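You operate a simulated robot arm through the tools that you are given. There is no shell and no other tool.

You run a simulated robot arm. Do the job below in one go: nothing can be reset, and whatever is moved stays where it is left.

JOB
Switch the heat off first, then unclamp the lamination and lay it on the cooling rack.

It is judged by the outcome, as a careful person would: the job done as asked, and still so three seconds after it is handed in. It fails if anything else is knocked over, pushed out of place, dropped, spilled or broken.

ROBOT AND FRAMES
A 7-joint arm with a three-finger gripper, fixed in place. Base frame: the origin is at the foot of the arm, x ahead of it, y to its left, z up. Readings come in mm, rad, newtons and seconds.
Its first joint turns from -2.897 to 2.897 rad. Payload 2.69 kg.
Tool frame: the origin (TCP) lies between the finger pads and is the grasp point; the fingertips stand 30 mm ahead of it; z points along the fingers, y is the line along which they close. Largest opening 128 mm; the body of the gripper starts 117 mm behind the TCP.
Orientation is that of the tool frame in the base frame, as [roll, pitch, yaw] about the fixed x, y, z axes, in that order (R = Rz(yaw) Ry(pitch) Rx(roll)). With the fingers straight down and closing along the base's y, the tool's x points along the base's -x, its y along +y and its z along -z.

CONTROLS
- The arm moves only by the tool jog_arm. Its argument "plan" is one flat list of numbers, 7 for each row, row after row: the shift along the tool's x, y, z in m, then the turn, a rotation vector about the tool's x, y, z in rad, then the opening, from 0 (shut) to 1 (fully open). In form: [x, y, z, ax, ay, az, hand, x, y, z, ax, ay, az, hand, ...]. A call has 1 to 20 rows; each row is the pose to reach, as a shift and turn from the pose commanded when the call began, along the tool's axes at that moment. A row lasts 0.2 s, in which the tool goes at most 50 mm and 0.15 rad; a call with a longer step from one row to the next is refused whole, and so is a gripper value outside its range. A pose out of reach is approached as far as the arm can. The call stops where the force on the tool passes 90 N (or 10 N more than at its start, if that is more) or the arm is blocked; 0.2 s more then pass. Each finger halts on what it meets, pressing with about 27 N; the grip force reading is that of the motor and also rises with nothing between the fingers. The clock runs only during rows and for 0.2 s after the last one: add rows that repeat a pose to give the fingers time. It gives the time, the measured TCP pose, the force on the tool (base axes), the opening and the grip force at its end, in the units of the frame above (readings bear some noise), with the torque about the TCP (base axes, N m) and any sound that the robot's microphone picked up.
- Cameras (640 x 400 px; columns grow to the right, rows downward): "scene" is fixed at [399.8, 498.4, 1651]; the picture's right is [-0.48, -0.88, 0.00], its down [-0.64, 0.35, -0.68] and it looks along [0.60, -0.33, -0.73] (base axes); focal length 302 px, centre (320, 200). "wrist" rides on the gripper at [58, 54, -131] in the tool frame; the picture's right is [-0.68, 0.74, 0.00], its down [-0.62, -0.57, -0.55] and it looks along [-0.40, -0.37, 0.84] (tool axes); focal length 234 px, centre (320, 200).
- snapshot(camera): a new picture of that camera. It takes no simulated time.
- slide_trunk(by): slides the trunk up (or, below 0, down) by that many mm; the arm rides with it, the base frame stays. It gives what a move gives, with no picture.
- measure_at(camera, pixels): for up to 12 pixels [column, row] of the newest picture of that camera ("zoom" is the newest enlarged one), the place [x, y, z] in the base frame of the surface seen there, good to about 2 mm. It takes no simulated time.
- zoom(camera, box): a new picture of the part [left, top, right, bottom] of that camera's present view, enlarged. It takes no simulated time.
- job_done(): hands the job in; it is judged then, once.

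Unless the task says otherwise, let go and move clear before handing in.

The tools are called after ">>>" by a JSON object that holds its "op" and its "data". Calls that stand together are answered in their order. jog_arm: Moves the arm, as the interface text tells. Its arguments: {"type":"object","properties":{"plan":{"type":"array","items":{"type":"number"}}},"required":["plan"]} The other tools are called the same way: slide_trunk (by) slides the trunk up or down; snapshot (camera) takes a picture; measure_at (camera, pixels) gives the place of the surface under pixels of a picture; zoom (camera, box) takes an enlarged picture of a part of a camera's view; job_done () hands the job in.

At the start:

```text
time: 0.0
tcp_pos: [740.7, 30.1, 1339.4]
tool_rot: [3.141, -0.001, 3.141]
wrist_force: [1.4, 0.0, 0.0]
torque: [0.01, 0.0, -0.02]
width: 128.2
grip_force: 0.1
trunk travel left (down, up): [-200.0, 150.0]
```

scene: 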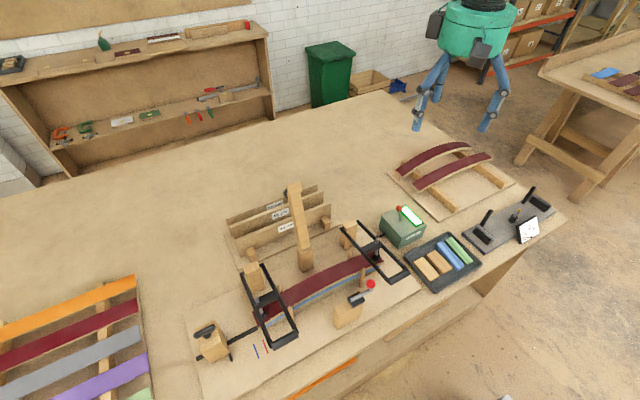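
wrist: 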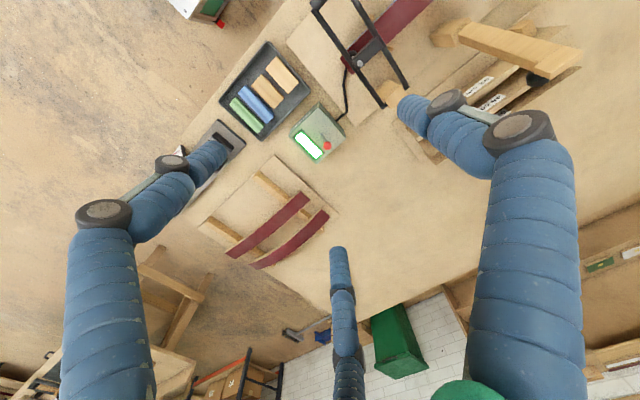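

The scene shows a jig with a dark red lamination around (320,285), a green box with a lit display at (405,222), and a rack with red bowed strips at (445,165). I'll zoom in on these to identify the parts.

>>> {"op": "zoom", "data": {"camera": "scene", "box": [180, 170, 420, 320]}}

>>> {"op": "zoom", "data": {"camera": "scene", "box": [360, 130, 570, 300]}}

>>> {"op": "zoom", "data": {"camera": "scene", "box": [180, 250, 420, 400]}}

>>> {"op": "zoom", "data": {"camera": "scene", "box": [370, 190, 440, 250]}}

```text
2.67 times, centred on (300, 245) of scene
```

zoom: 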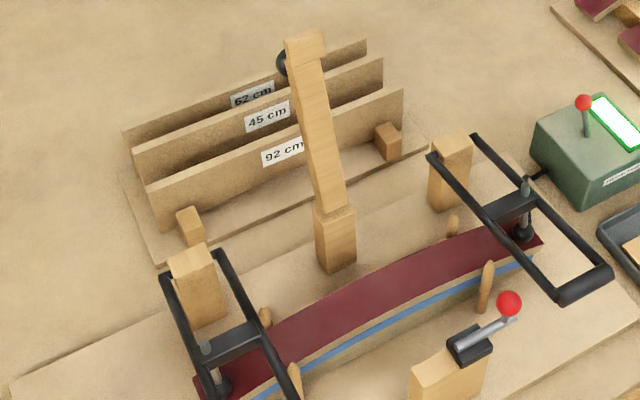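

```text
2.35 times, centred on (465, 215) of scene
```

zoom: 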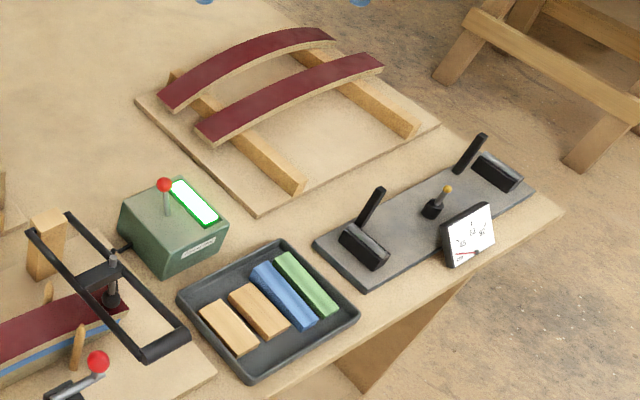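

```text
2.67 times, centred on (300, 325) of scene
```

zoom: 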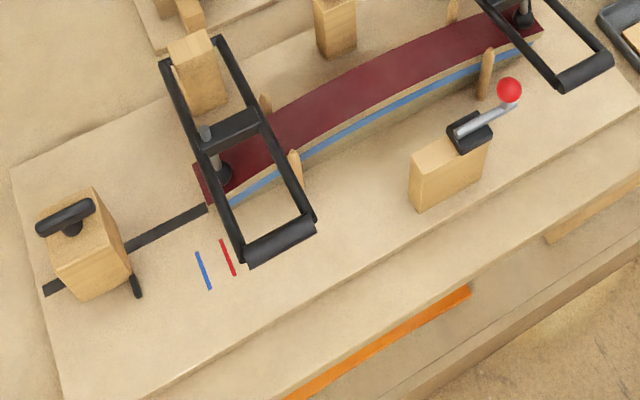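

```text
6.67 times, centred on (405, 220) of scene
```

zoom: 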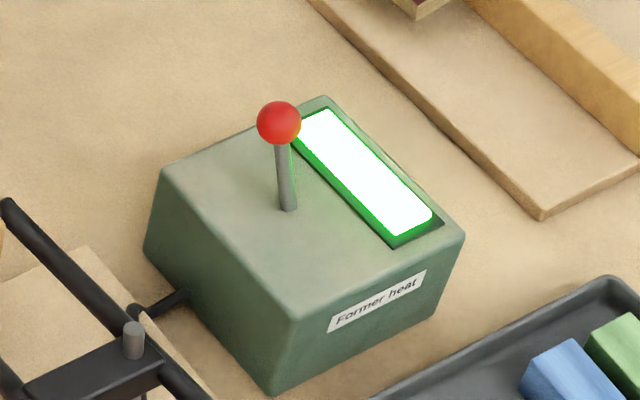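

The heat box is labelled "Former heat" with a red-ball lever, and the lamp is lit. I'll measure it and the clamps.

>>> {"op": "measure_at", "data": {"camera": "zoom", "pixels": [[279, 120], [285, 170], [288, 208], [170, 180], [322, 98], [462, 238], [295, 315], [365, 170], [275, 385], [300, 110], [410, 240], [440, 222]]}}

>>> {"op": "measure_at", "data": {"camera": "scene", "pixels": [[371, 284], [357, 298], [347, 310], [260, 290], [265, 305], [285, 340], [248, 265], [380, 258], [395, 278], [345, 228], [320, 285], [300, 215]]}}

>>> {"op": "measure_at", "data": {"camera": "scene", "pixels": [[258, 310], [290, 300], [340, 272], [372, 258], [400, 172], [430, 155], [465, 146], [415, 187], [450, 170], [488, 157], [430, 200], [500, 190]]}}

```text
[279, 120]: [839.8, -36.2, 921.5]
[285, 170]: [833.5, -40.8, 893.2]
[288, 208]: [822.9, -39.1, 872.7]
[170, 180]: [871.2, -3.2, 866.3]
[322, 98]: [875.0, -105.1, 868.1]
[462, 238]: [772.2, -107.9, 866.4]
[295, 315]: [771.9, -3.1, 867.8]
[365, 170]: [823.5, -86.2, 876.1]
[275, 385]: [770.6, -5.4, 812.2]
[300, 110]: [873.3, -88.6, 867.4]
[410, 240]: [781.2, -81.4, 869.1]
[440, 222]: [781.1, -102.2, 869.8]
```

```text
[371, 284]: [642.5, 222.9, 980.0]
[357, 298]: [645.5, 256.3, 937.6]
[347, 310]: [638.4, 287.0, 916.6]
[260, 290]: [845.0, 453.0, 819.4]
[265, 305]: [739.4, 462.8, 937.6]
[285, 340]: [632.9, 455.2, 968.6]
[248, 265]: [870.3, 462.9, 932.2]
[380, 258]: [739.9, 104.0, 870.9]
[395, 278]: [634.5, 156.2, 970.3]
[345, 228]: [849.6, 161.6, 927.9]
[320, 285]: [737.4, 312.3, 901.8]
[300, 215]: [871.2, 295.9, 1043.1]
```

```text
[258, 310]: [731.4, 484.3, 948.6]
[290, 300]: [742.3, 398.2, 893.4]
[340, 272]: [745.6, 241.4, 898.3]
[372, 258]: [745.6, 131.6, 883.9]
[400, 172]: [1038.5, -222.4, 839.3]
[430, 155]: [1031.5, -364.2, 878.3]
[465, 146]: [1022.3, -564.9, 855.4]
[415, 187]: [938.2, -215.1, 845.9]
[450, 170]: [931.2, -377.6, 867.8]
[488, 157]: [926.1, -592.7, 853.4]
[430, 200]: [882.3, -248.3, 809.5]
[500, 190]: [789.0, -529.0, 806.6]
```

I'll look closer at each clamp and the wrist view.

>>> {"op": "zoom", "data": {"camera": "scene", "box": [230, 250, 310, 355]}}

>>> {"op": "zoom", "data": {"camera": "scene", "box": [325, 210, 415, 335]}}

>>> {"op": "zoom", "data": {"camera": "scene", "box": [270, 175, 340, 280]}}

>>> {"op": "zoom", "data": {"camera": "wrist", "box": [280, 0, 560, 160]}}

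```text
3.81 times, centred on (270, 302) of scene
```

zoom: 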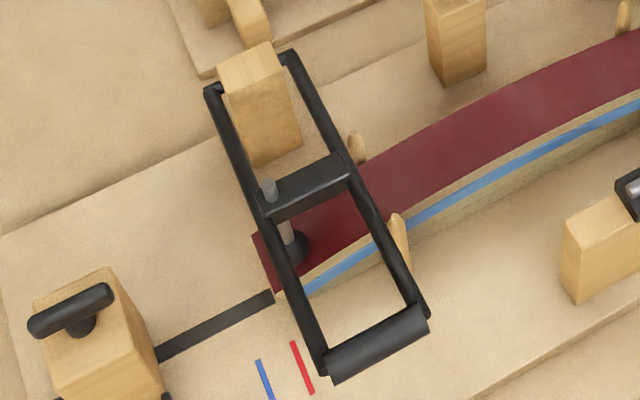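

```text
3.20 times, centred on (370, 272) of scene
```

zoom: 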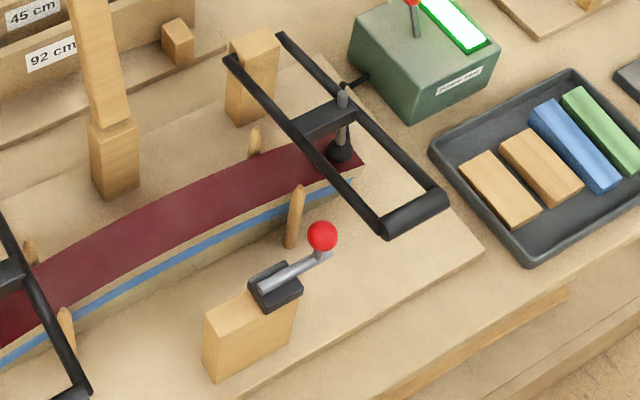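

```text
3.81 times, centred on (305, 228) of scene
```

zoom: 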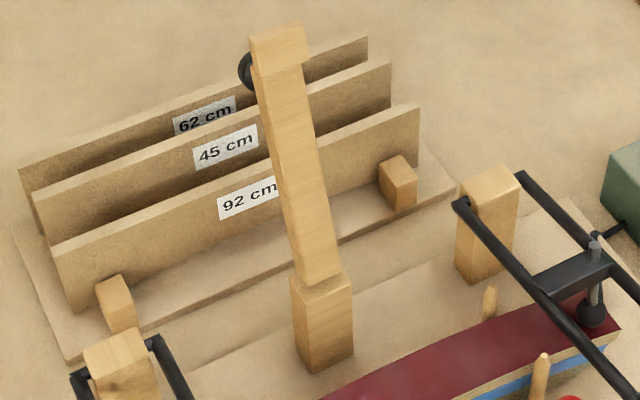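

```text
2.29 times, centred on (420, 80) of wrist
```

zoom: 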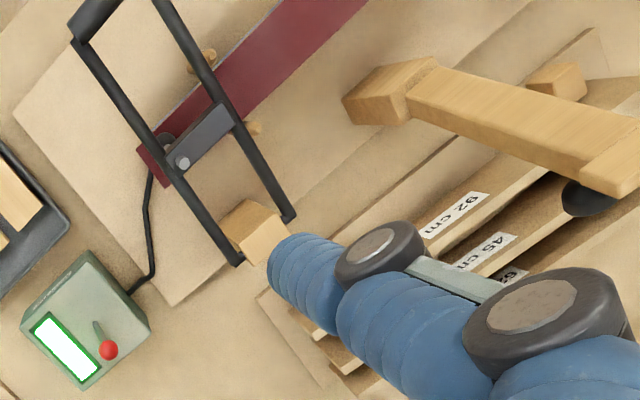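

I'll look at the gripper itself in the scene view, to know its real shape.

>>> {"op": "zoom", "data": {"camera": "scene", "box": [390, 0, 540, 140]}}

>>> {"op": "measure_at", "data": {"camera": "scene", "pixels": [[416, 128], [484, 128], [420, 95], [497, 92], [475, 40], [436, 70]]}}

>>> {"op": "measure_at", "data": {"camera": "wrist", "pixels": [[408, 105], [215, 150], [338, 255], [103, 210], [520, 130], [340, 290]]}}

```text
2.86 times, centred on (465, 70) of scene
```

zoom: 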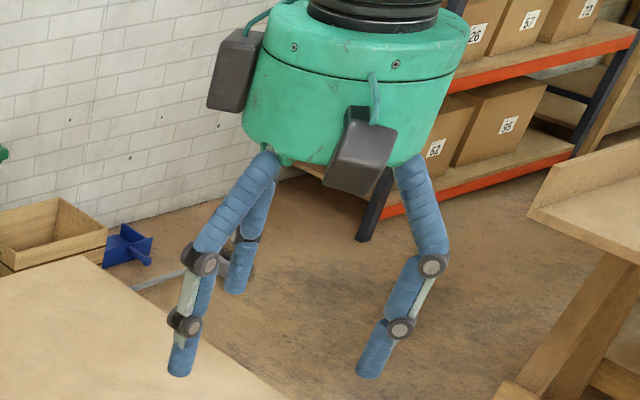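

```text
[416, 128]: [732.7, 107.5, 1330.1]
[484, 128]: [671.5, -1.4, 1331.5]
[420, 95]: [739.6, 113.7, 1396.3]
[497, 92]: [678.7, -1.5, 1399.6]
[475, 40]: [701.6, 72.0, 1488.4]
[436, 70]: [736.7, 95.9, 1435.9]
```

```text
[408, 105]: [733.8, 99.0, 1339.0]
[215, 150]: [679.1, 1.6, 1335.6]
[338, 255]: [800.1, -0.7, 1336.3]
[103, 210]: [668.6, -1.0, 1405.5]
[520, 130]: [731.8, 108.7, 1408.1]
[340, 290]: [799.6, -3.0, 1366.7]
```

The pictures show three fingers around the TCP: tips near (740,107), (672,-2), (800,-2). That does not match the two-finger description, so I'll close the hand in free air and see how they move.

>>> {"op": "jog_arm", "data": {"plan": [0, 0, 0, 0, 0, 0, 0, 0, 0, 0, 0, 0, 0, 0, 0, 0, 0, 0, 0, 0, 0, 0, 0, 0, 0, 0, 0, 0]}}

>>> {"op": "snapshot", "data": {"camera": "wrist"}}

>>> {"op": "zoom", "data": {"camera": "scene", "box": [390, 0, 540, 140]}}

```text
time: 1.0
tcp_pos: [741.9, 31.1, 1337.5]
tool_rot: [3.141, 0.0, -3.14]
wrist_force: [-0.6, 0.4, 0.6]
torque: [-0.01, -0.02, 0.0]
width: 2.1
grip_force: 27.3
trunk travel left (down, up): [-200.0, 150.0]
```

```text
taken
```

wrist: 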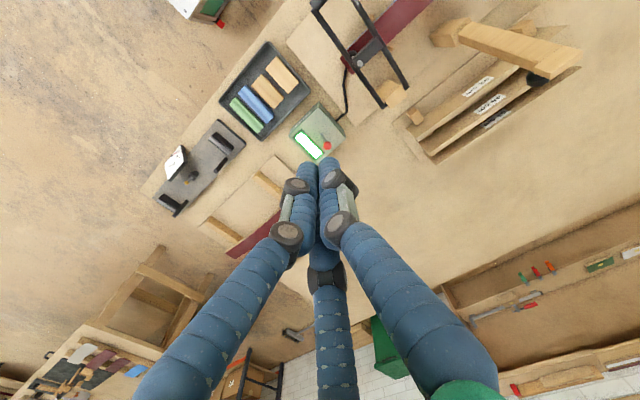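

```text
2.86 times, centred on (465, 70) of scene
```

zoom: 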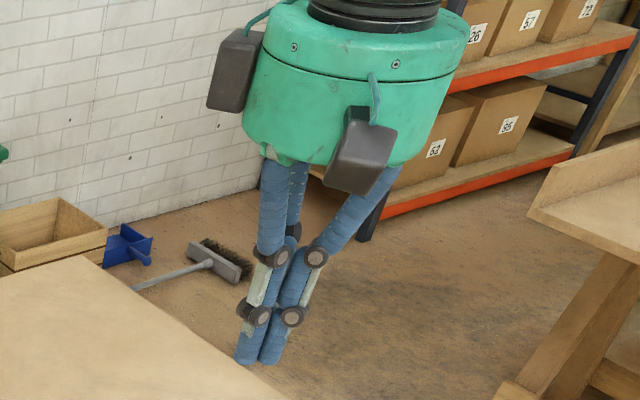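

The hand closes concentrically with three fingers to look at; I'll keep both shapes in mind for clearances. Now I'll measure the tall leaning wooden arm, the red-ball lever post, pegs, lamination edges and the rack rails.

>>> {"op": "measure_at", "data": {"camera": "scene", "pixels": [[290, 188], [299, 184], [297, 200], [305, 245], [303, 256], [305, 268], [287, 194], [313, 268], [298, 268], [230, 225], [325, 190], [322, 222]]}}

>>> {"op": "zoom", "data": {"camera": "scene", "box": [325, 260, 400, 335]}}

>>> {"op": "zoom", "data": {"camera": "scene", "box": [330, 215, 410, 290]}}

>>> {"op": "zoom", "data": {"camera": "scene", "box": [235, 255, 305, 350]}}

```text
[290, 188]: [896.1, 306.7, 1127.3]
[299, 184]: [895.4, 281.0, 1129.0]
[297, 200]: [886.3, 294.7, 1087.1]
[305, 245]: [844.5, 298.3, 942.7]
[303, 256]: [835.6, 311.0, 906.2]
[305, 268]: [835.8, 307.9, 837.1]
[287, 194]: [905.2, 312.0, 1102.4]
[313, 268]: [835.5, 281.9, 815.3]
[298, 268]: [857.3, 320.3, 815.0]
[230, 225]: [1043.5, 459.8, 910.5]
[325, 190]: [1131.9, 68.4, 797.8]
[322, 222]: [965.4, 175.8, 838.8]
```

```text
5.33 times, centred on (362, 298) of scene
```

zoom: 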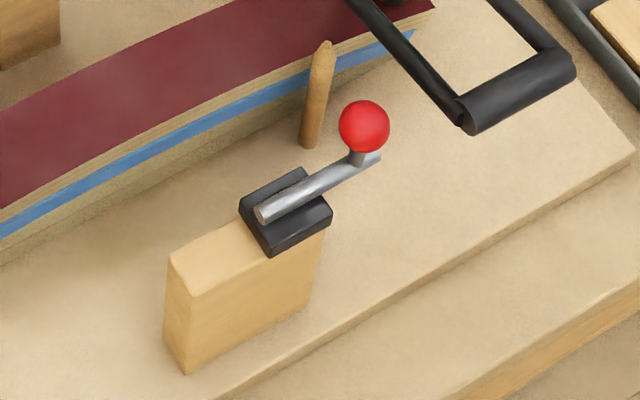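

```text
5.33 times, centred on (370, 252) of scene
```

zoom: 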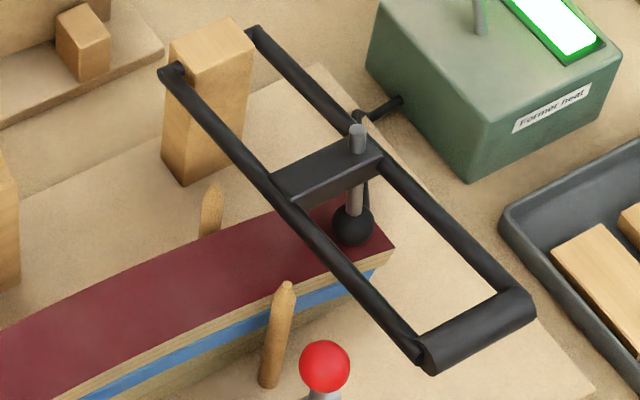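

```text
4.21 times, centred on (270, 302) of scene
```

zoom: 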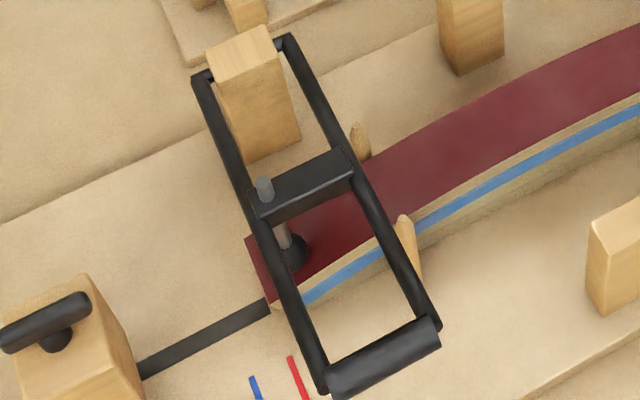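

The leaning wooden arm (top near [896,300,1129]) is already swung clear, and the red-ball bolt at (371,284) belongs to it. The two black frames are what hold the lamination. First I'll go above and behind the heat lever for a close view.

>>> {"op": "jog_arm", "data": {"plan": [-0.0138, -0.0071, 0.03, 0, 0, 0, 0, -0.0276, -0.0142, 0.06, 0, 0, 0, 0, -0.0414, -0.0213, 0.09, 0, 0, 0, 0, -0.0552, -0.0284, 0.12, 0, 0, 0, 0, -0.069, -0.0355, 0.15, 0, 0, 0, 0, -0.0828, -0.0426, 0.18, 0, 0, 0, 0, -0.0966, -0.0497, 0.21, 0, 0, 0, 0, -0.1104, -0.0568, 0.24, 0, 0, 0, 0, -0.1242, -0.0639, 0.27, 0, 0, 0, 0, -0.138, -0.071, 0.3, 0, 0, 0, 0]}}

>>> {"op": "snapshot", "data": {"camera": "wrist"}}

>>> {"op": "snapshot", "data": {"camera": "scene"}}

```text
time: 3.2
tcp_pos: [879.8, -39.7, 1037.5]
tool_rot: [3.141, 0.0, -3.141]
wrist_force: [0.6, -0.8, 1.1]
torque: [0.01, 0.0, -0.01]
width: 2.0
grip_force: 27.4
trunk travel left (down, up): [-200.0, 150.0]
```

```text
taken
```

wrist: 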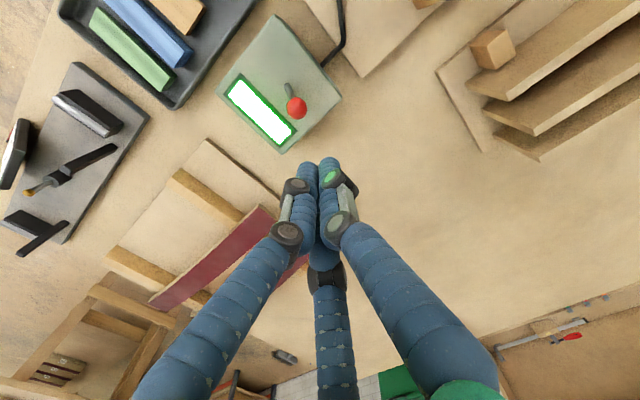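

```text
taken
```

scene: 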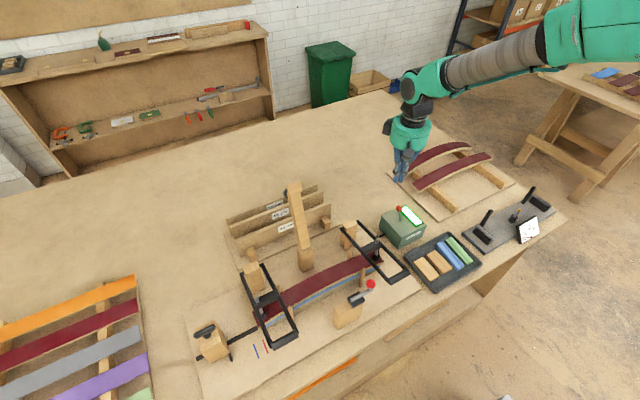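

>>> {"op": "zoom", "data": {"camera": "wrist", "box": [210, 10, 360, 160]}}

>>> {"op": "measure_at", "data": {"camera": "wrist", "pixels": [[297, 107], [291, 92], [288, 85], [275, 18], [340, 98], [283, 150], [218, 90], [300, 100], [300, 118], [318, 165], [331, 170]]}}

```text
2.67 times, centred on (285, 85) of wrist
```

zoom: 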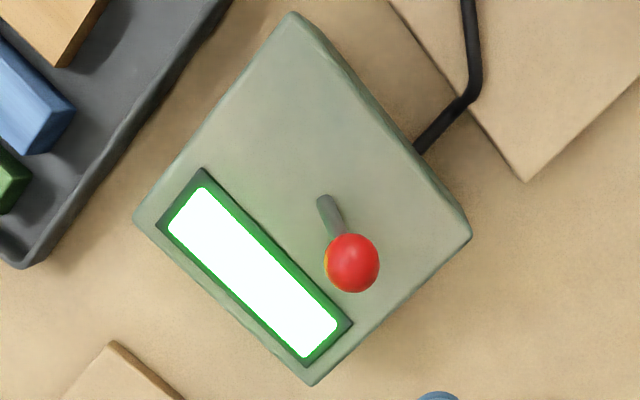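

```text
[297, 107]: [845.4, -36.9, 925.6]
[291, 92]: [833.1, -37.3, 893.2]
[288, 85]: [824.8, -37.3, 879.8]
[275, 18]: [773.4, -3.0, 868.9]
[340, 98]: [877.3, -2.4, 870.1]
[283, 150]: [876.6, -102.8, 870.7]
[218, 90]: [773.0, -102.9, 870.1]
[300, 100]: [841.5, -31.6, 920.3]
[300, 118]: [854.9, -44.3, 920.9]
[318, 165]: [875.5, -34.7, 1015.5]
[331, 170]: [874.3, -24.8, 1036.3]
```

The lever leans toward +x (ball ≈ [847,-38,916], base ≈ [825,-38,868]), so the other throw is toward -x. I'll drop the closed fingertips just behind the ball on the +x side and sweep it toward -x.

>>> {"op": "jog_arm", "data": {"plan": [-0.009, 0.002, 0.03, 0, 0, 0, 0, -0.009, 0.002, 0.06, 0, 0, 0, 0, -0.009, 0.002, 0.09, 0, 0, 0, 0, -0.009, 0.002, 0.111, 0, 0, 0, 0, 0.005, 0.002, 0.111, 0, 0, 0, 0, 0.018, 0.002, 0.111, 0, 0, 0, 0, 0.031, 0.002, 0.111, 0, 0, 0, 0, 0.044, 0.002, 0.111, 0, 0, 0, 0, 0.054, 0.002, 0.111, 0, 0, 0, 0]}}

>>> {"op": "zoom", "data": {"camera": "scene", "box": [370, 190, 440, 250]}}

>>> {"op": "snapshot", "data": {"camera": "wrist"}}

```text
time: 5.2
tcp_pos: [828.1, -37.4, 927.4]
tool_rot: [3.141, 0.007, 3.141]
wrist_force: [31.1, -0.1, -7.4]
torque: [0.07, -0.69, 0.12]
width: 2.1
grip_force: 26.9
trunk travel left (down, up): [-200.0, 150.0]
```

```text
6.67 times, centred on (405, 220) of scene
```

zoom: 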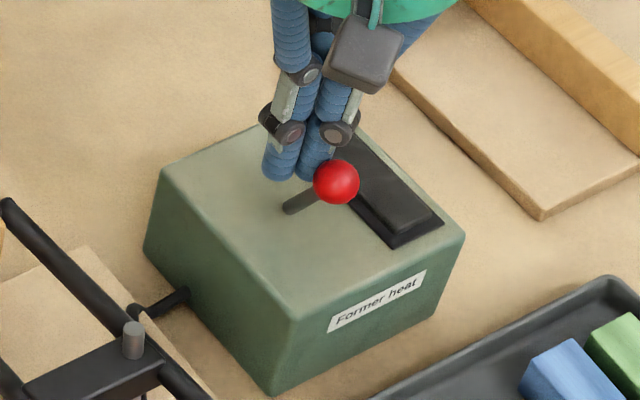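

```text
taken
```

wrist: 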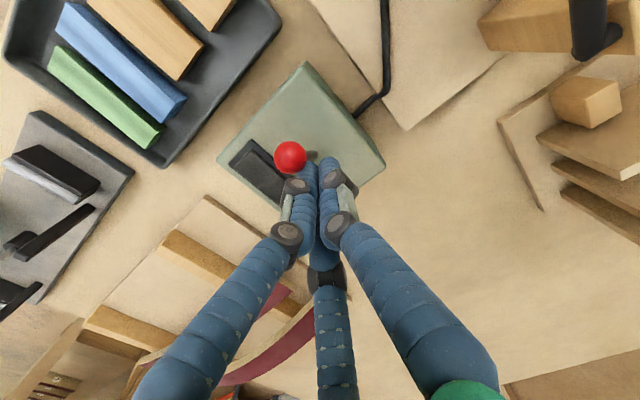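

The lamp on the box at (405,220) has gone dark, and I feel ~31 N from the lever's end stop. I'll back off, rise, and check that it stays off.

>>> {"op": "jog_arm", "data": {"plan": [-0.02, 0, 0, 0, 0, 0, 0, -0.02, 0, -0.04, 0, 0, 0, 0, -0.02, 0, -0.08, 0, 0, 0, 0, -0.02, 0, -0.12, 0, 0, 0, 0, -0.02, 0, -0.16, 0, 0, 0, 0]}}

>>> {"op": "zoom", "data": {"camera": "scene", "box": [370, 190, 440, 250]}}

>>> {"op": "snapshot", "data": {"camera": "wrist"}}

```text
time: 6.4
tcp_pos: [844.9, -37.4, 1088.5]
tool_rot: [3.14, -0.002, 3.141]
wrist_force: [-0.7, 0.1, -0.7]
torque: [0.01, 0.01, 0.02]
width: 2.2
grip_force: 27.3
trunk travel left (down, up): [-200.0, 150.0]
```

```text
6.67 times, centred on (405, 220) of scene
```

zoom: 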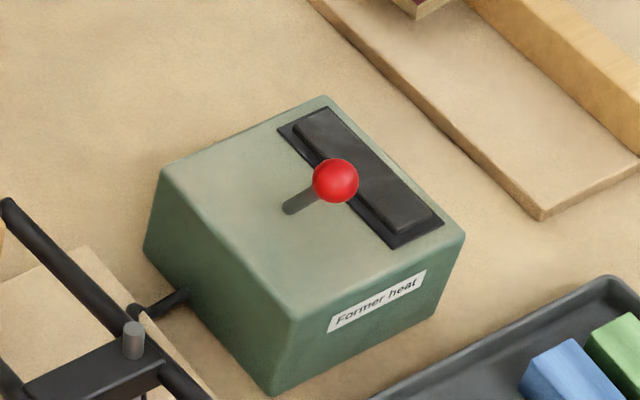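

```text
taken
```

wrist: 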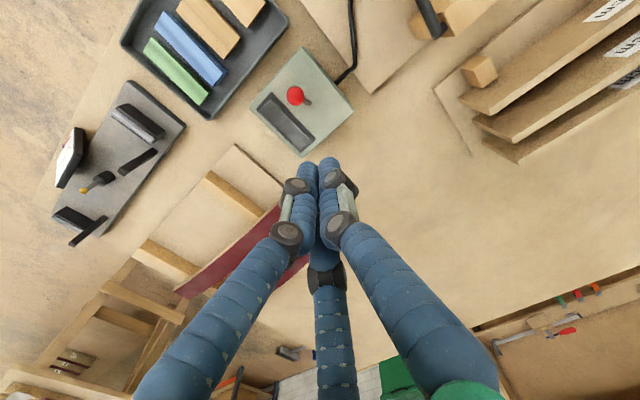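

Heat is off (dark lamp, lever on the other side, box corners unmoved). Next I'll move above the right clamp handle for a close look.

>>> {"op": "jog_arm", "data": {"plan": [0.0256, 0.0234, -0.01, 0, 0, 0, 0, 0.0512, 0.0468, -0.02, 0, 0, 0, 0, 0.0768, 0.0702, -0.03, 0, 0, 0, 0, 0.1024, 0.0936, -0.04, 0, 0, 0, 0, 0.128, 0.117, -0.05, 0, 0, 0, 0, 0.1536, 0.1404, -0.06, 0, 0, 0, 0, 0.1792, 0.1638, -0.07, 0, 0, 0, 0, 0.205, 0.187, -0.08, 0, 0, 0, 0]}}

>>> {"op": "snapshot", "data": {"camera": "wrist"}}

>>> {"op": "snapshot", "data": {"camera": "scene"}}

```text
time: 8.2
tcp_pos: [638.8, 149.1, 1167.9]
tool_rot: [-3.141, 0.001, -3.141]
wrist_force: [0.1, -0.2, 0.7]
torque: [-0.01, 0.0, 0.01]
width: 1.8
grip_force: 27.3
trunk travel left (down, up): [-200.0, 150.0]
```

```text
taken
```

wrist: 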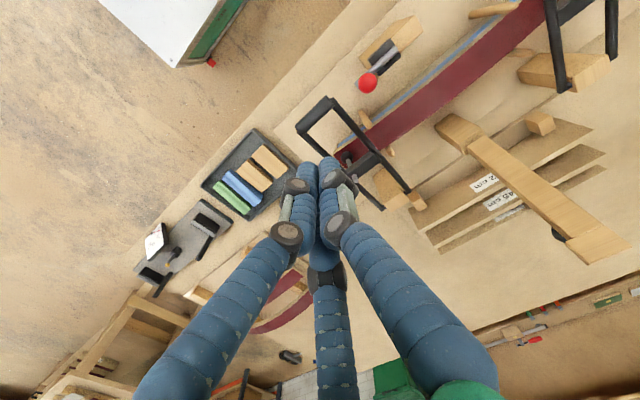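

```text
taken
```

scene: 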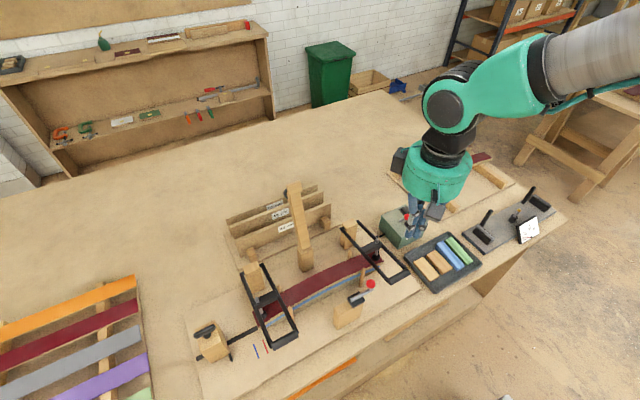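

>>> {"op": "zoom", "data": {"camera": "wrist", "box": [280, 60, 440, 220]}}

>>> {"op": "measure_at", "data": {"camera": "wrist", "pixels": [[300, 126], [315, 113], [329, 100], [312, 140], [360, 133], [352, 155], [371, 162], [385, 172], [383, 210], [410, 192], [395, 188], [388, 150]]}}

>>> {"op": "zoom", "data": {"camera": "wrist", "box": [330, 0, 640, 210]}}

```text
2.50 times, centred on (360, 140) of wrist
```

zoom: 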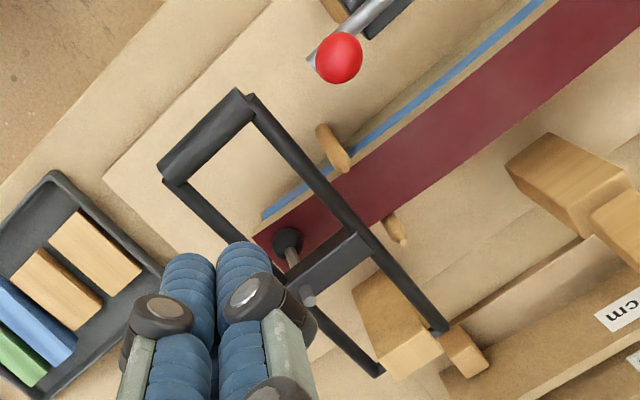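

```text
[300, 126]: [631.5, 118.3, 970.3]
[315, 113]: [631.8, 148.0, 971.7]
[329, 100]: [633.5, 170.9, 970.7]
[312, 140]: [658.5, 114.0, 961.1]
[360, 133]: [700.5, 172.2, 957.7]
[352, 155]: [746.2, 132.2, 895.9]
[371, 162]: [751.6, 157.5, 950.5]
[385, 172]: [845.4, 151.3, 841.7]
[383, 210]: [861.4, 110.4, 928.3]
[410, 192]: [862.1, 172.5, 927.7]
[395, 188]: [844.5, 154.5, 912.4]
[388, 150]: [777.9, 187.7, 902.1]
```

```text
1.90 times, centred on (485, 105) of wrist
```

zoom: 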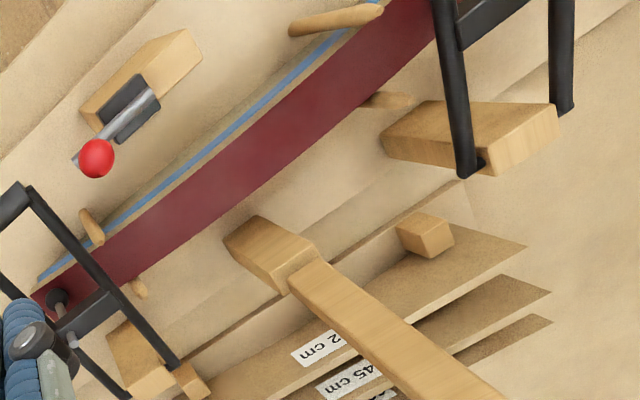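

The handle is a bar along y at about [633, 110–176, 961], with the hinge at about [862, –, 922]. I'll turn the hand 90° so it closes along x, half open it, and come down to above the handle.

>>> {"op": "jog_arm", "data": {"plan": [0.0005, -0.0006, 0.0117, 0, 0, 0.1428, 0.5, 0.001, -0.0013, 0.0233, 0, 0, 0.2856, 0.5, 0.0016, -0.0019, 0.035, 0, 0, 0.4284, 0.5, 0.0021, -0.0026, 0.0467, 0, 0, 0.5712, 0.5, 0.0026, -0.0032, 0.0584, 0, 0, 0.714, 0.5, 0.0031, -0.0039, 0.07, 0, 0, 0.8568, 0.5, 0.0036, -0.0045, 0.0817, 0, 0, 0.9996, 0.5, 0.0041, -0.0052, 0.0934, 0, 0, 1.1424, 0.5, 0.0047, -0.0058, 0.1051, 0, 0, 1.2852, 0.5, 0.0052, -0.0065, 0.1167, 0, 0, 1.428, 0.5, 0.0057, -0.0071, 0.1284, 0, 0, 1.5708, 0.5]}}

>>> {"op": "snapshot", "data": {"camera": "wrist"}}

>>> {"op": "zoom", "data": {"camera": "scene", "box": [330, 170, 470, 310]}}

```text
time: 10.6
tcp_pos: [635.7, 143.1, 1039.0]
tool_rot: [-3.141, 0.001, 1.569]
wrist_force: [-0.4, -0.2, 0.4]
torque: [-0.02, 0.01, 0.0]
width: 64.2
grip_force: 0.0
trunk travel left (down, up): [-200.0, 150.0]
```

```text
taken
```

wrist: 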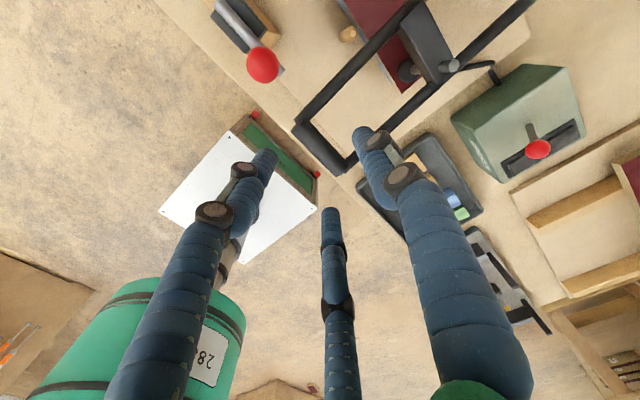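

```text
2.86 times, centred on (400, 240) of scene
```

zoom: 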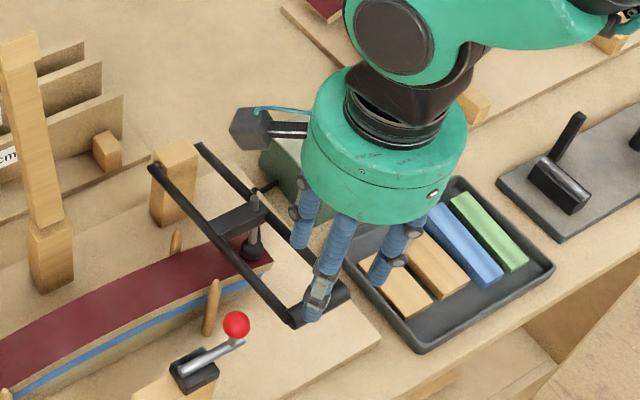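

>>> {"op": "zoom", "data": {"camera": "wrist", "box": [240, 60, 440, 260]}}

>>> {"op": "measure_at", "data": {"camera": "wrist", "pixels": [[305, 135], [320, 150], [335, 165], [295, 128], [350, 162], [272, 160], [360, 132], [330, 212], [345, 88], [385, 145], [438, 60], [398, 66]]}}

```text
2.00 times, centred on (340, 160) of wrist
```

zoom: 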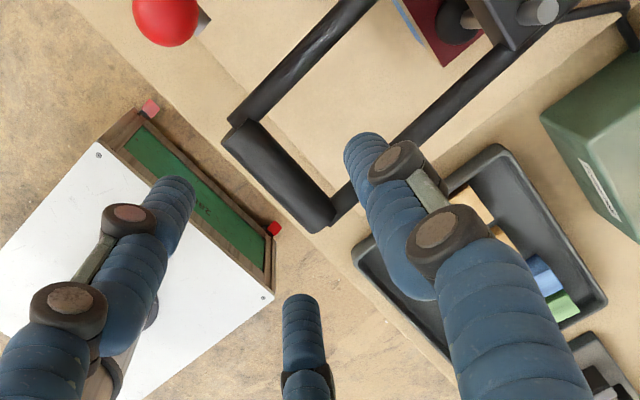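

```text
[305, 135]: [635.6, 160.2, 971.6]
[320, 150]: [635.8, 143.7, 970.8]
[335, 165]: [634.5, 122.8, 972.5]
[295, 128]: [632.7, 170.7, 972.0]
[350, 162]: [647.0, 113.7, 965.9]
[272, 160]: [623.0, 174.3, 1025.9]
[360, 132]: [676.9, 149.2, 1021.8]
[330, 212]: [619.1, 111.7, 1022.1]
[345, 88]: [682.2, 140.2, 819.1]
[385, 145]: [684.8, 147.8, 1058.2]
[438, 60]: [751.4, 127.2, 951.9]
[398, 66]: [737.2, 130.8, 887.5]
```

The handle's top line reads z≈972 at x≈635 between pixels (295,128) and (350,162). I'll descend slightly outside of it to clear both fingers, centre on it, and close.

>>> {"op": "jog_arm", "data": {"plan": [0.002, -0.01, 0.01, 0, 0, 0, 0.6, 0.002, -0.01, 0.03, 0, 0, 0, 0.6, 0.002, -0.01, 0.05, 0, 0, 0, 0.6, 0.002, -0.01, 0.067, 0, 0, 0, 0.6, 0.002, -0.01, 0.077, 0, 0, 0, 0.6, 0.002, -0.001, 0.077, 0, 0, 0, 0.6]}}

>>> {"op": "snapshot", "data": {"camera": "wrist"}}

>>> {"op": "zoom", "data": {"camera": "scene", "box": [330, 190, 450, 310]}}

```text
time: 12.0
tcp_pos: [634.5, 143.2, 963.3]
tool_rot: [-3.141, 0.0, 1.571]
wrist_force: [-0.2, 0.4, -0.6]
torque: [0.04, 0.0, 0.02]
width: 77.1
grip_force: 0.1
trunk travel left (down, up): [-200.0, 150.0]
```

```text
taken
```

wrist: 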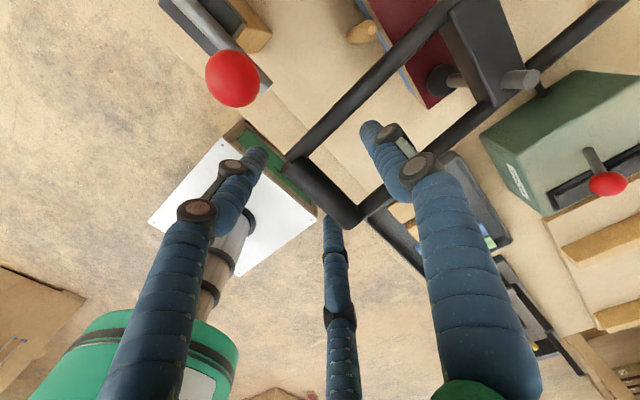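

```text
3.33 times, centred on (390, 250) of scene
```

zoom: 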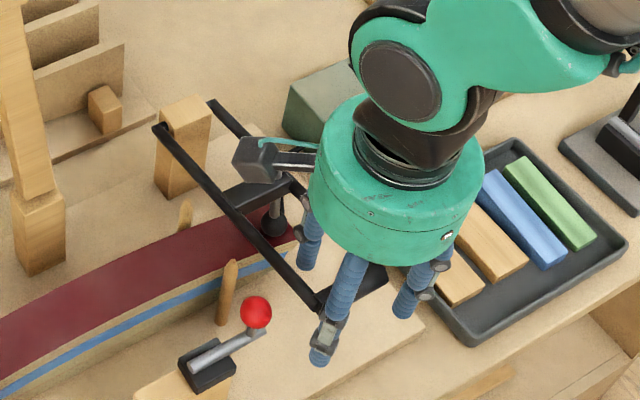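

The hand is around the handle (thumb inside the frame, the others outside) with no contact force. I'll close on it.

>>> {"op": "jog_arm", "data": {"plan": [0, 0, 0, 0, 0, 0, 0.4, 0, 0, 0, 0, 0, 0, 0.2, 0, 0, 0, 0, 0, 0, 0.0, 0, 0, 0, 0, 0, 0, 0.0]}}

>>> {"op": "snapshot", "data": {"camera": "wrist"}}

```text
time: 13.0
tcp_pos: [630.2, 144.4, 960.1]
tool_rot: [-3.136, 0.003, 1.57]
wrist_force: [-37.7, -0.7, -2.9]
torque: [-0.15, 0.11, -0.04]
width: 28.2
grip_force: 45.2
trunk travel left (down, up): [-200.0, 150.0]
```

```text
taken
```

wrist: 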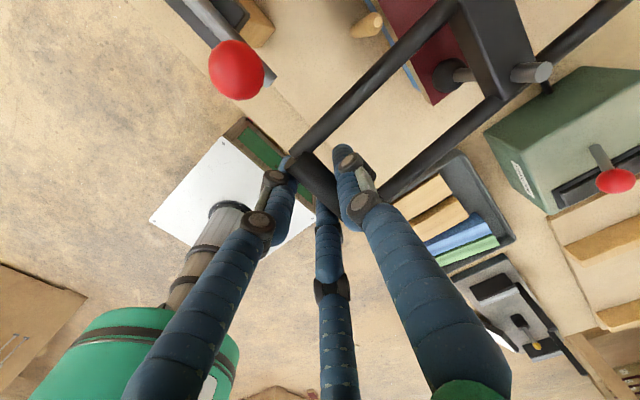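

The grip has the handle (28 mm), with a sideways load of about -38 N from being ~4 mm off centre. I'll relieve that and start lifting the handle along the hinge arc, in small steps.

>>> {"op": "jog_arm", "data": {"plan": [0, -0.005, 0.002, 0, 0, 0, 0, 0, -0.0035, -0.004, 0, 0, 0, 0, 0, -0.002, -0.01, 0, 0, 0, 0, 0, 0.001, -0.021, 0, 0, 0, 0, 0, 0.0045, -0.033, 0, 0, 0, 0, 0, 0.0072, -0.041, 0, 0, 0, 0]}}

>>> {"op": "snapshot", "data": {"camera": "scene"}}

>>> {"op": "snapshot", "data": {"camera": "wrist"}}

```text
time: 14.4
tcp_pos: [640.7, 143.2, 1003.6]
tool_rot: [3.141, -0.001, 1.571]
wrist_force: [-21.2, -11.5, -6.5]
torque: [-0.14, 0.03, -0.05]
width: 27.8
grip_force: 45.0
trunk travel left (down, up): [-200.0, 150.0]
```

```text
taken
```

scene: 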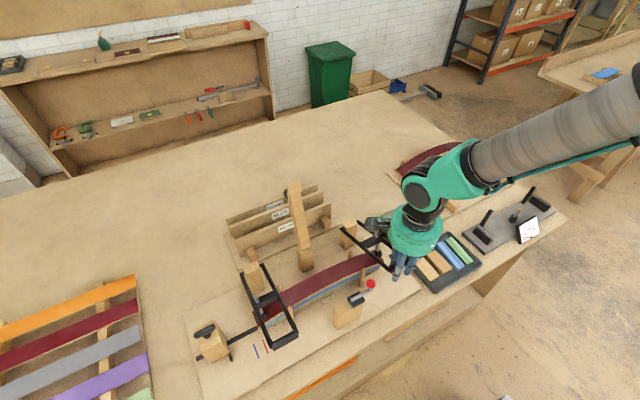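

```text
taken
```

wrist: 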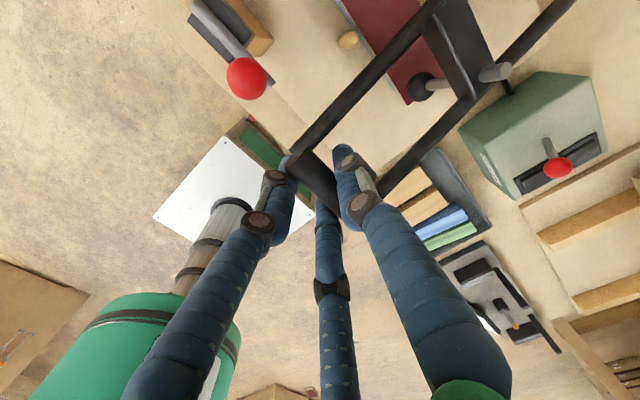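

The frame follows the hand with low forces. I continue the arc to about 60°.

>>> {"op": "jog_arm", "data": {"plan": [0, 0.0069, -0.0187, 0, 0, 0, 0, 0, 0.0164, -0.037, 0, 0, 0, 0, 0, 0.0275, -0.0544, 0, 0, 0, 0, 0, 0.04, -0.0707, 0, 0, 0, 0, 0, 0.0539, -0.0859, 0, 0, 0, 0, 0, 0.0691, -0.0998, 0, 0, 0, 0, 0, 0.0854, -0.1123, 0, 0, 0, 0, 0, 0.1028, -0.1234, 0, 0, 0, 0]}}

>>> {"op": "snapshot", "data": {"camera": "scene"}}

>>> {"op": "snapshot", "data": {"camera": "wrist"}}

```text
time: 16.2
tcp_pos: [746.7, 144.4, 1128.8]
tool_rot: [3.138, 0.0, 1.571]
wrist_force: [-0.7, -1.5, 1.2]
torque: [0.15, -0.26, -0.01]
width: 28.4
grip_force: 45.3
trunk travel left (down, up): [-200.0, 150.0]
```

```text
taken
```

scene: 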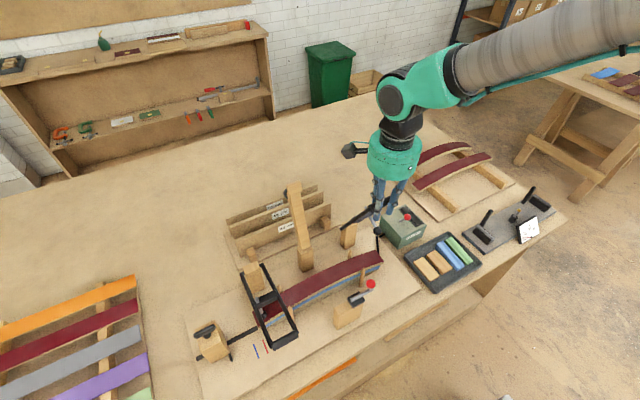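

```text
taken
```

wrist: 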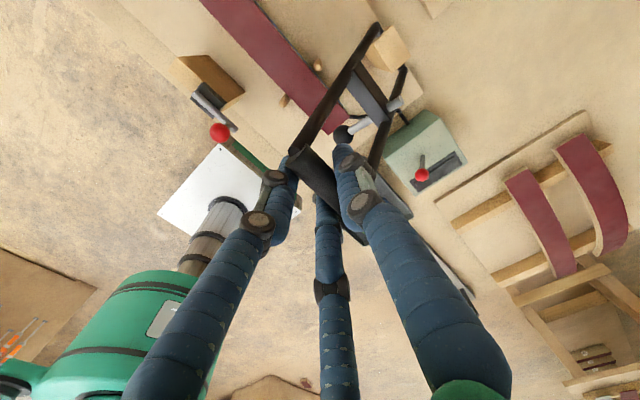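

Forces are near zero and the frame is at ~60°. I continue over the top to about 97°.

>>> {"op": "jog_arm", "data": {"plan": [0, 0.0183, -0.0095, 0, 0, 0, 0, 0, 0.0373, -0.0174, 0, 0, 0, 0, 0, 0.0569, -0.0236, 0, 0, 0, 0, 0, 0.077, -0.028, 0, 0, 0, 0, 0, 0.0974, -0.0307, 0, 0, 0, 0, 0, 0.118, -0.0316, 0, 0, 0, 0, 0, 0.1386, -0.0307, 0, 0, 0, 0, 0, 0.1468, -0.0298, 0, 0, 0, 0]}}

>>> {"op": "snapshot", "data": {"camera": "scene"}}

>>> {"op": "snapshot", "data": {"camera": "wrist"}}

```text
time: 18.0
tcp_pos: [891.4, 144.8, 1156.1]
tool_rot: [-3.141, 0.0, 1.572]
wrist_force: [2.9, -0.8, -6.8]
torque: [-0.07, -0.11, 0.0]
width: 28.4
grip_force: 45.3
trunk travel left (down, up): [-200.0, 150.0]
```

```text
taken
```

scene: 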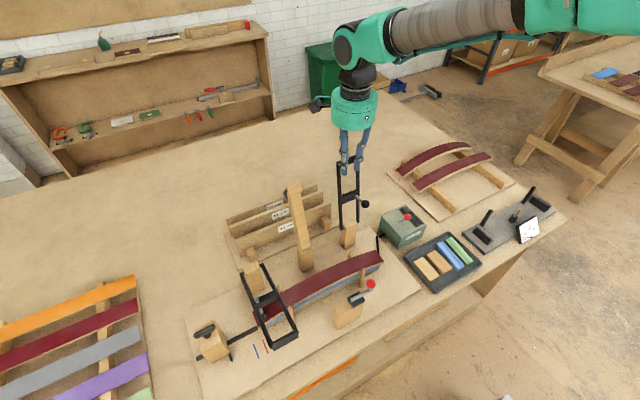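

```text
taken
```

wrist: 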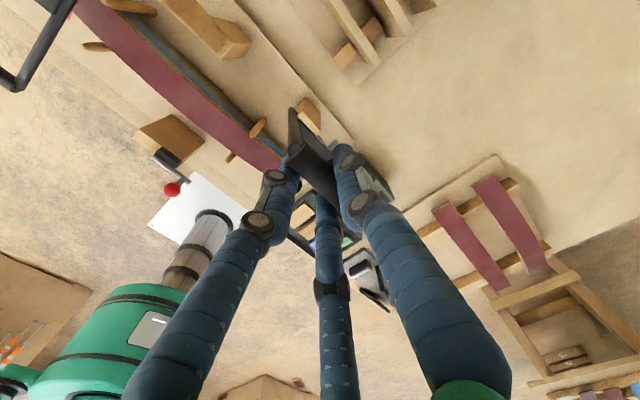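

The frame is just past vertical. I'll push a bit further back to find its rest stop, watching the force.

>>> {"op": "jog_arm", "data": {"plan": [0, 0.006, 0.0007, 0, 0, 0, 0, 0, 0.0122, 0.0018, 0, 0, 0, 0, 0, 0.0182, 0.003, 0, 0, 0, 0, 0, 0.0243, 0.0042, 0, 0, 0, 0]}}

>>> {"op": "zoom", "data": {"camera": "scene", "box": [290, 110, 430, 260]}}

```text
time: 19.0
tcp_pos: [909.7, 144.0, 1152.6]
tool_rot: [-3.138, 0.003, 1.571]
wrist_force: [-43.4, -1.5, 4.1]
torque: [0.27, 0.55, -0.03]
width: 28.3
grip_force: 44.9
trunk travel left (down, up): [-200.0, 150.0]
```

```text
2.67 times, centred on (360, 185) of scene
```

zoom: 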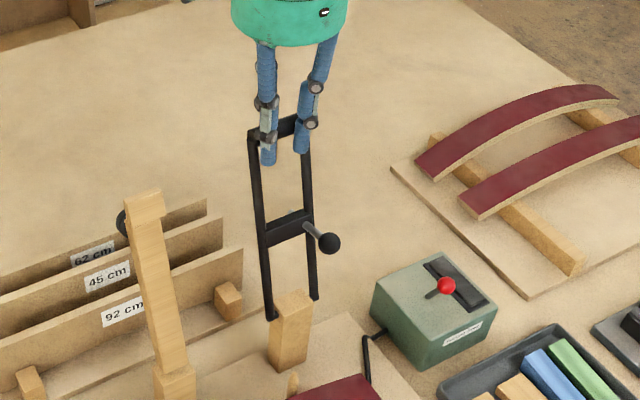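

There is a stop at about 102° (‑43 N against further push), so the frame will rest there under gravity. I'll relieve the load, open, and rise clear.

>>> {"op": "jog_arm", "data": {"plan": [0, -0.005, 0, 0, 0, 0, 0, 0, -0.005, 0, 0, 0, 0, 0.25, 0, -0.005, 0, 0, 0, 0, 0.6, 0, -0.005, 0, 0, 0, 0, 0.6, 0, -0.005, -0.03, 0, 0, 0, 0.6, 0, -0.005, -0.07, 0, 0, 0, 0.6, 0, -0.005, -0.11, 0, 0, 0, 0.6]}}

>>> {"op": "zoom", "data": {"camera": "scene", "box": [290, 110, 430, 260]}}

>>> {"op": "snapshot", "data": {"camera": "scene"}}

```text
time: 20.6
tcp_pos: [909.9, 144.7, 1261.4]
tool_rot: [-3.14, 0.0, 1.571]
wrist_force: [-0.2, -0.1, 0.2]
torque: [-0.02, 0.02, -0.02]
width: 77.0
grip_force: 0.0
trunk travel left (down, up): [-200.0, 150.0]
```

```text
2.67 times, centred on (360, 185) of scene
```

zoom: 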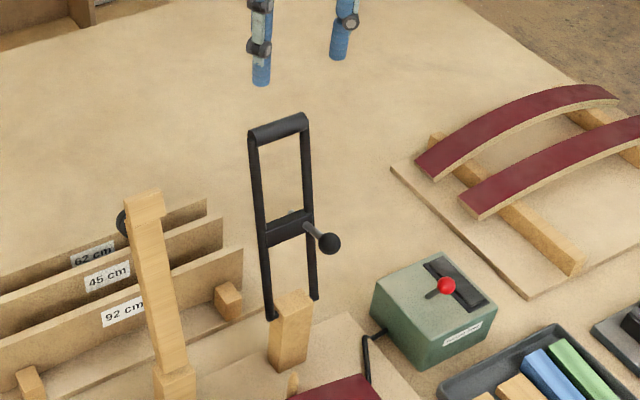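

```text
taken
```

scene: 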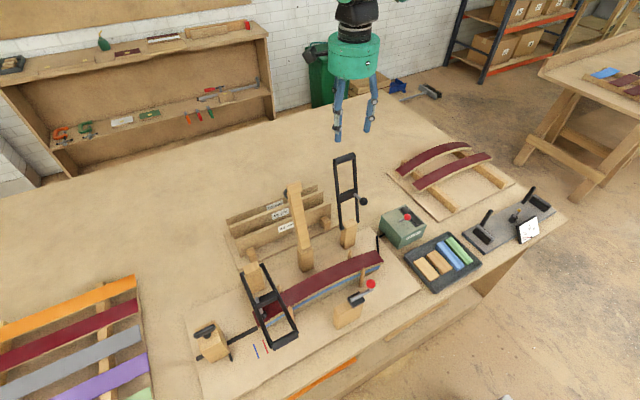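

The right clamp stays open. Now I'll move high across to above the left clamp handle.

>>> {"op": "jog_arm", "data": {"plan": [0.0284, -0.0258, 0.0103, 0, 0, 0, 0.6, 0.0567, -0.0516, 0.0205, 0, 0, 0, 0.6, 0.0851, -0.0775, 0.0308, 0, 0, 0, 0.6, 0.1135, -0.1033, 0.0411, 0, 0, 0, 0.6, 0.1418, -0.1291, 0.0514, 0, 0, 0, 0.6, 0.1702, -0.1549, 0.0616, 0, 0, 0, 0.6, 0.1985, -0.1807, 0.0719, 0, 0, 0, 0.6, 0.2269, -0.2065, 0.0822, 0, 0, 0, 0.6, 0.2553, -0.2324, 0.0925, 0, 0, 0, 0.6, 0.2836, -0.2582, 0.1027, 0, 0, 0, 0.6, 0.312, -0.284, 0.113, 0, 0, 0, 0.6]}}

>>> {"op": "snapshot", "data": {"camera": "wrist"}}

>>> {"op": "snapshot", "data": {"camera": "scene"}}

```text
time: 23.0
tcp_pos: [625.4, 455.5, 1149.8]
tool_rot: [3.141, 0.002, 1.572]
wrist_force: [-0.7, 0.0, 0.2]
torque: [-0.03, 0.01, 0.01]
width: 76.7
grip_force: 0.1
trunk travel left (down, up): [-200.0, 150.0]
```

```text
taken
```

wrist: 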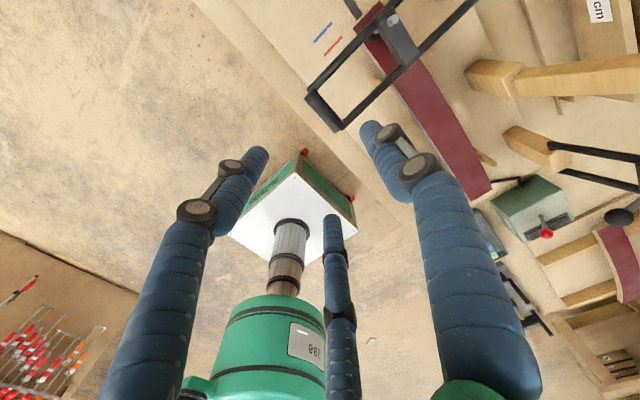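

```text
taken
```

scene: 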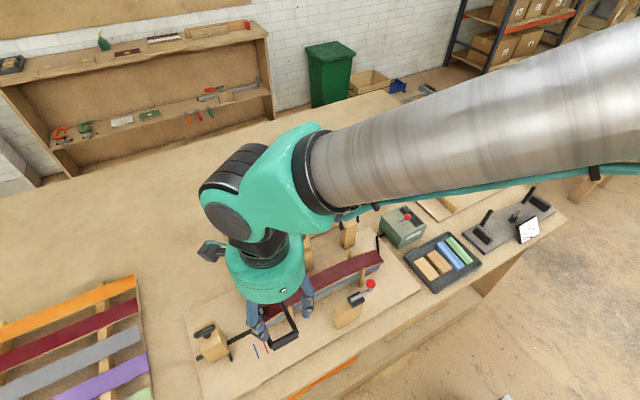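

>>> {"op": "zoom", "data": {"camera": "wrist", "box": [280, 0, 480, 150]}}

>>> {"op": "measure_at", "data": {"camera": "wrist", "pixels": [[312, 97], [322, 111], [333, 125], [340, 130], [308, 92], [345, 77], [375, 95], [410, 60], [350, 55], [358, 20], [390, 20]]}}

```text
2.67 times, centred on (380, 75) of wrist
```

zoom: 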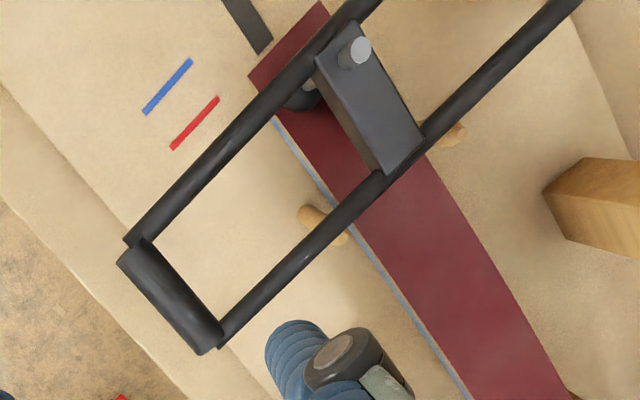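

```text
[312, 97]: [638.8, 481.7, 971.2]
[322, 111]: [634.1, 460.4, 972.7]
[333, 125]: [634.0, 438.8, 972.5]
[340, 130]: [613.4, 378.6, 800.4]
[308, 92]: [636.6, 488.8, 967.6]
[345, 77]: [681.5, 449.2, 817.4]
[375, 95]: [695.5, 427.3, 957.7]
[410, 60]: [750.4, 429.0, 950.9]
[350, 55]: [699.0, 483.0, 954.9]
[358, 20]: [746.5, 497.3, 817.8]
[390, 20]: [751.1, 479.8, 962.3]
```

The left handle reads x≈634, y 425–493, top z≈972 — same geometry as the right. I'll descend, centre and close on it.

>>> {"op": "jog_arm", "data": {"plan": [0.004, -0.002, 0.04, 0, 0, 0, 0.6, 0.004, -0.002, 0.08, 0, 0, 0, 0.6, 0.004, -0.002, 0.12, 0, 0, 0, 0.6, 0.004, -0.002, 0.15, 0, 0, 0, 0.6, 0.004, -0.002, 0.175, 0, 0, 0, 0.6, 0.004, -0.002, 0.188, 0, 0, 0, 0.6, 0.004, 0.004, 0.189, 0, 0, 0, 0.6, 0.004, 0.004, 0.189, 0, 0, 0, 0.4, 0.004, 0.004, 0.189, 0, 0, 0, 0.2, 0.004, 0.004, 0.189, 0, 0, 0, 0.0, 0.004, 0.004, 0.189, 0, 0, 0, 0.0]}}

>>> {"op": "snapshot", "data": {"camera": "wrist"}}

```text
time: 25.4
tcp_pos: [630.7, 459.6, 960.5]
tool_rot: [3.141, 0.0, 1.572]
wrist_force: [-3.8, -2.2, -1.2]
torque: [-0.06, 0.03, 0.03]
width: 28.0
grip_force: 44.6
trunk travel left (down, up): [-200.0, 150.0]
```

```text
taken
```

wrist: 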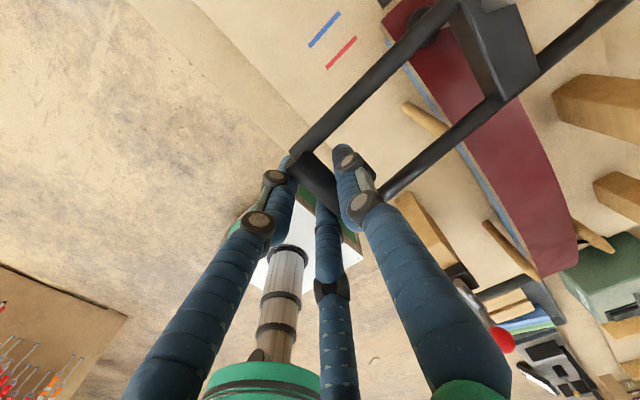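

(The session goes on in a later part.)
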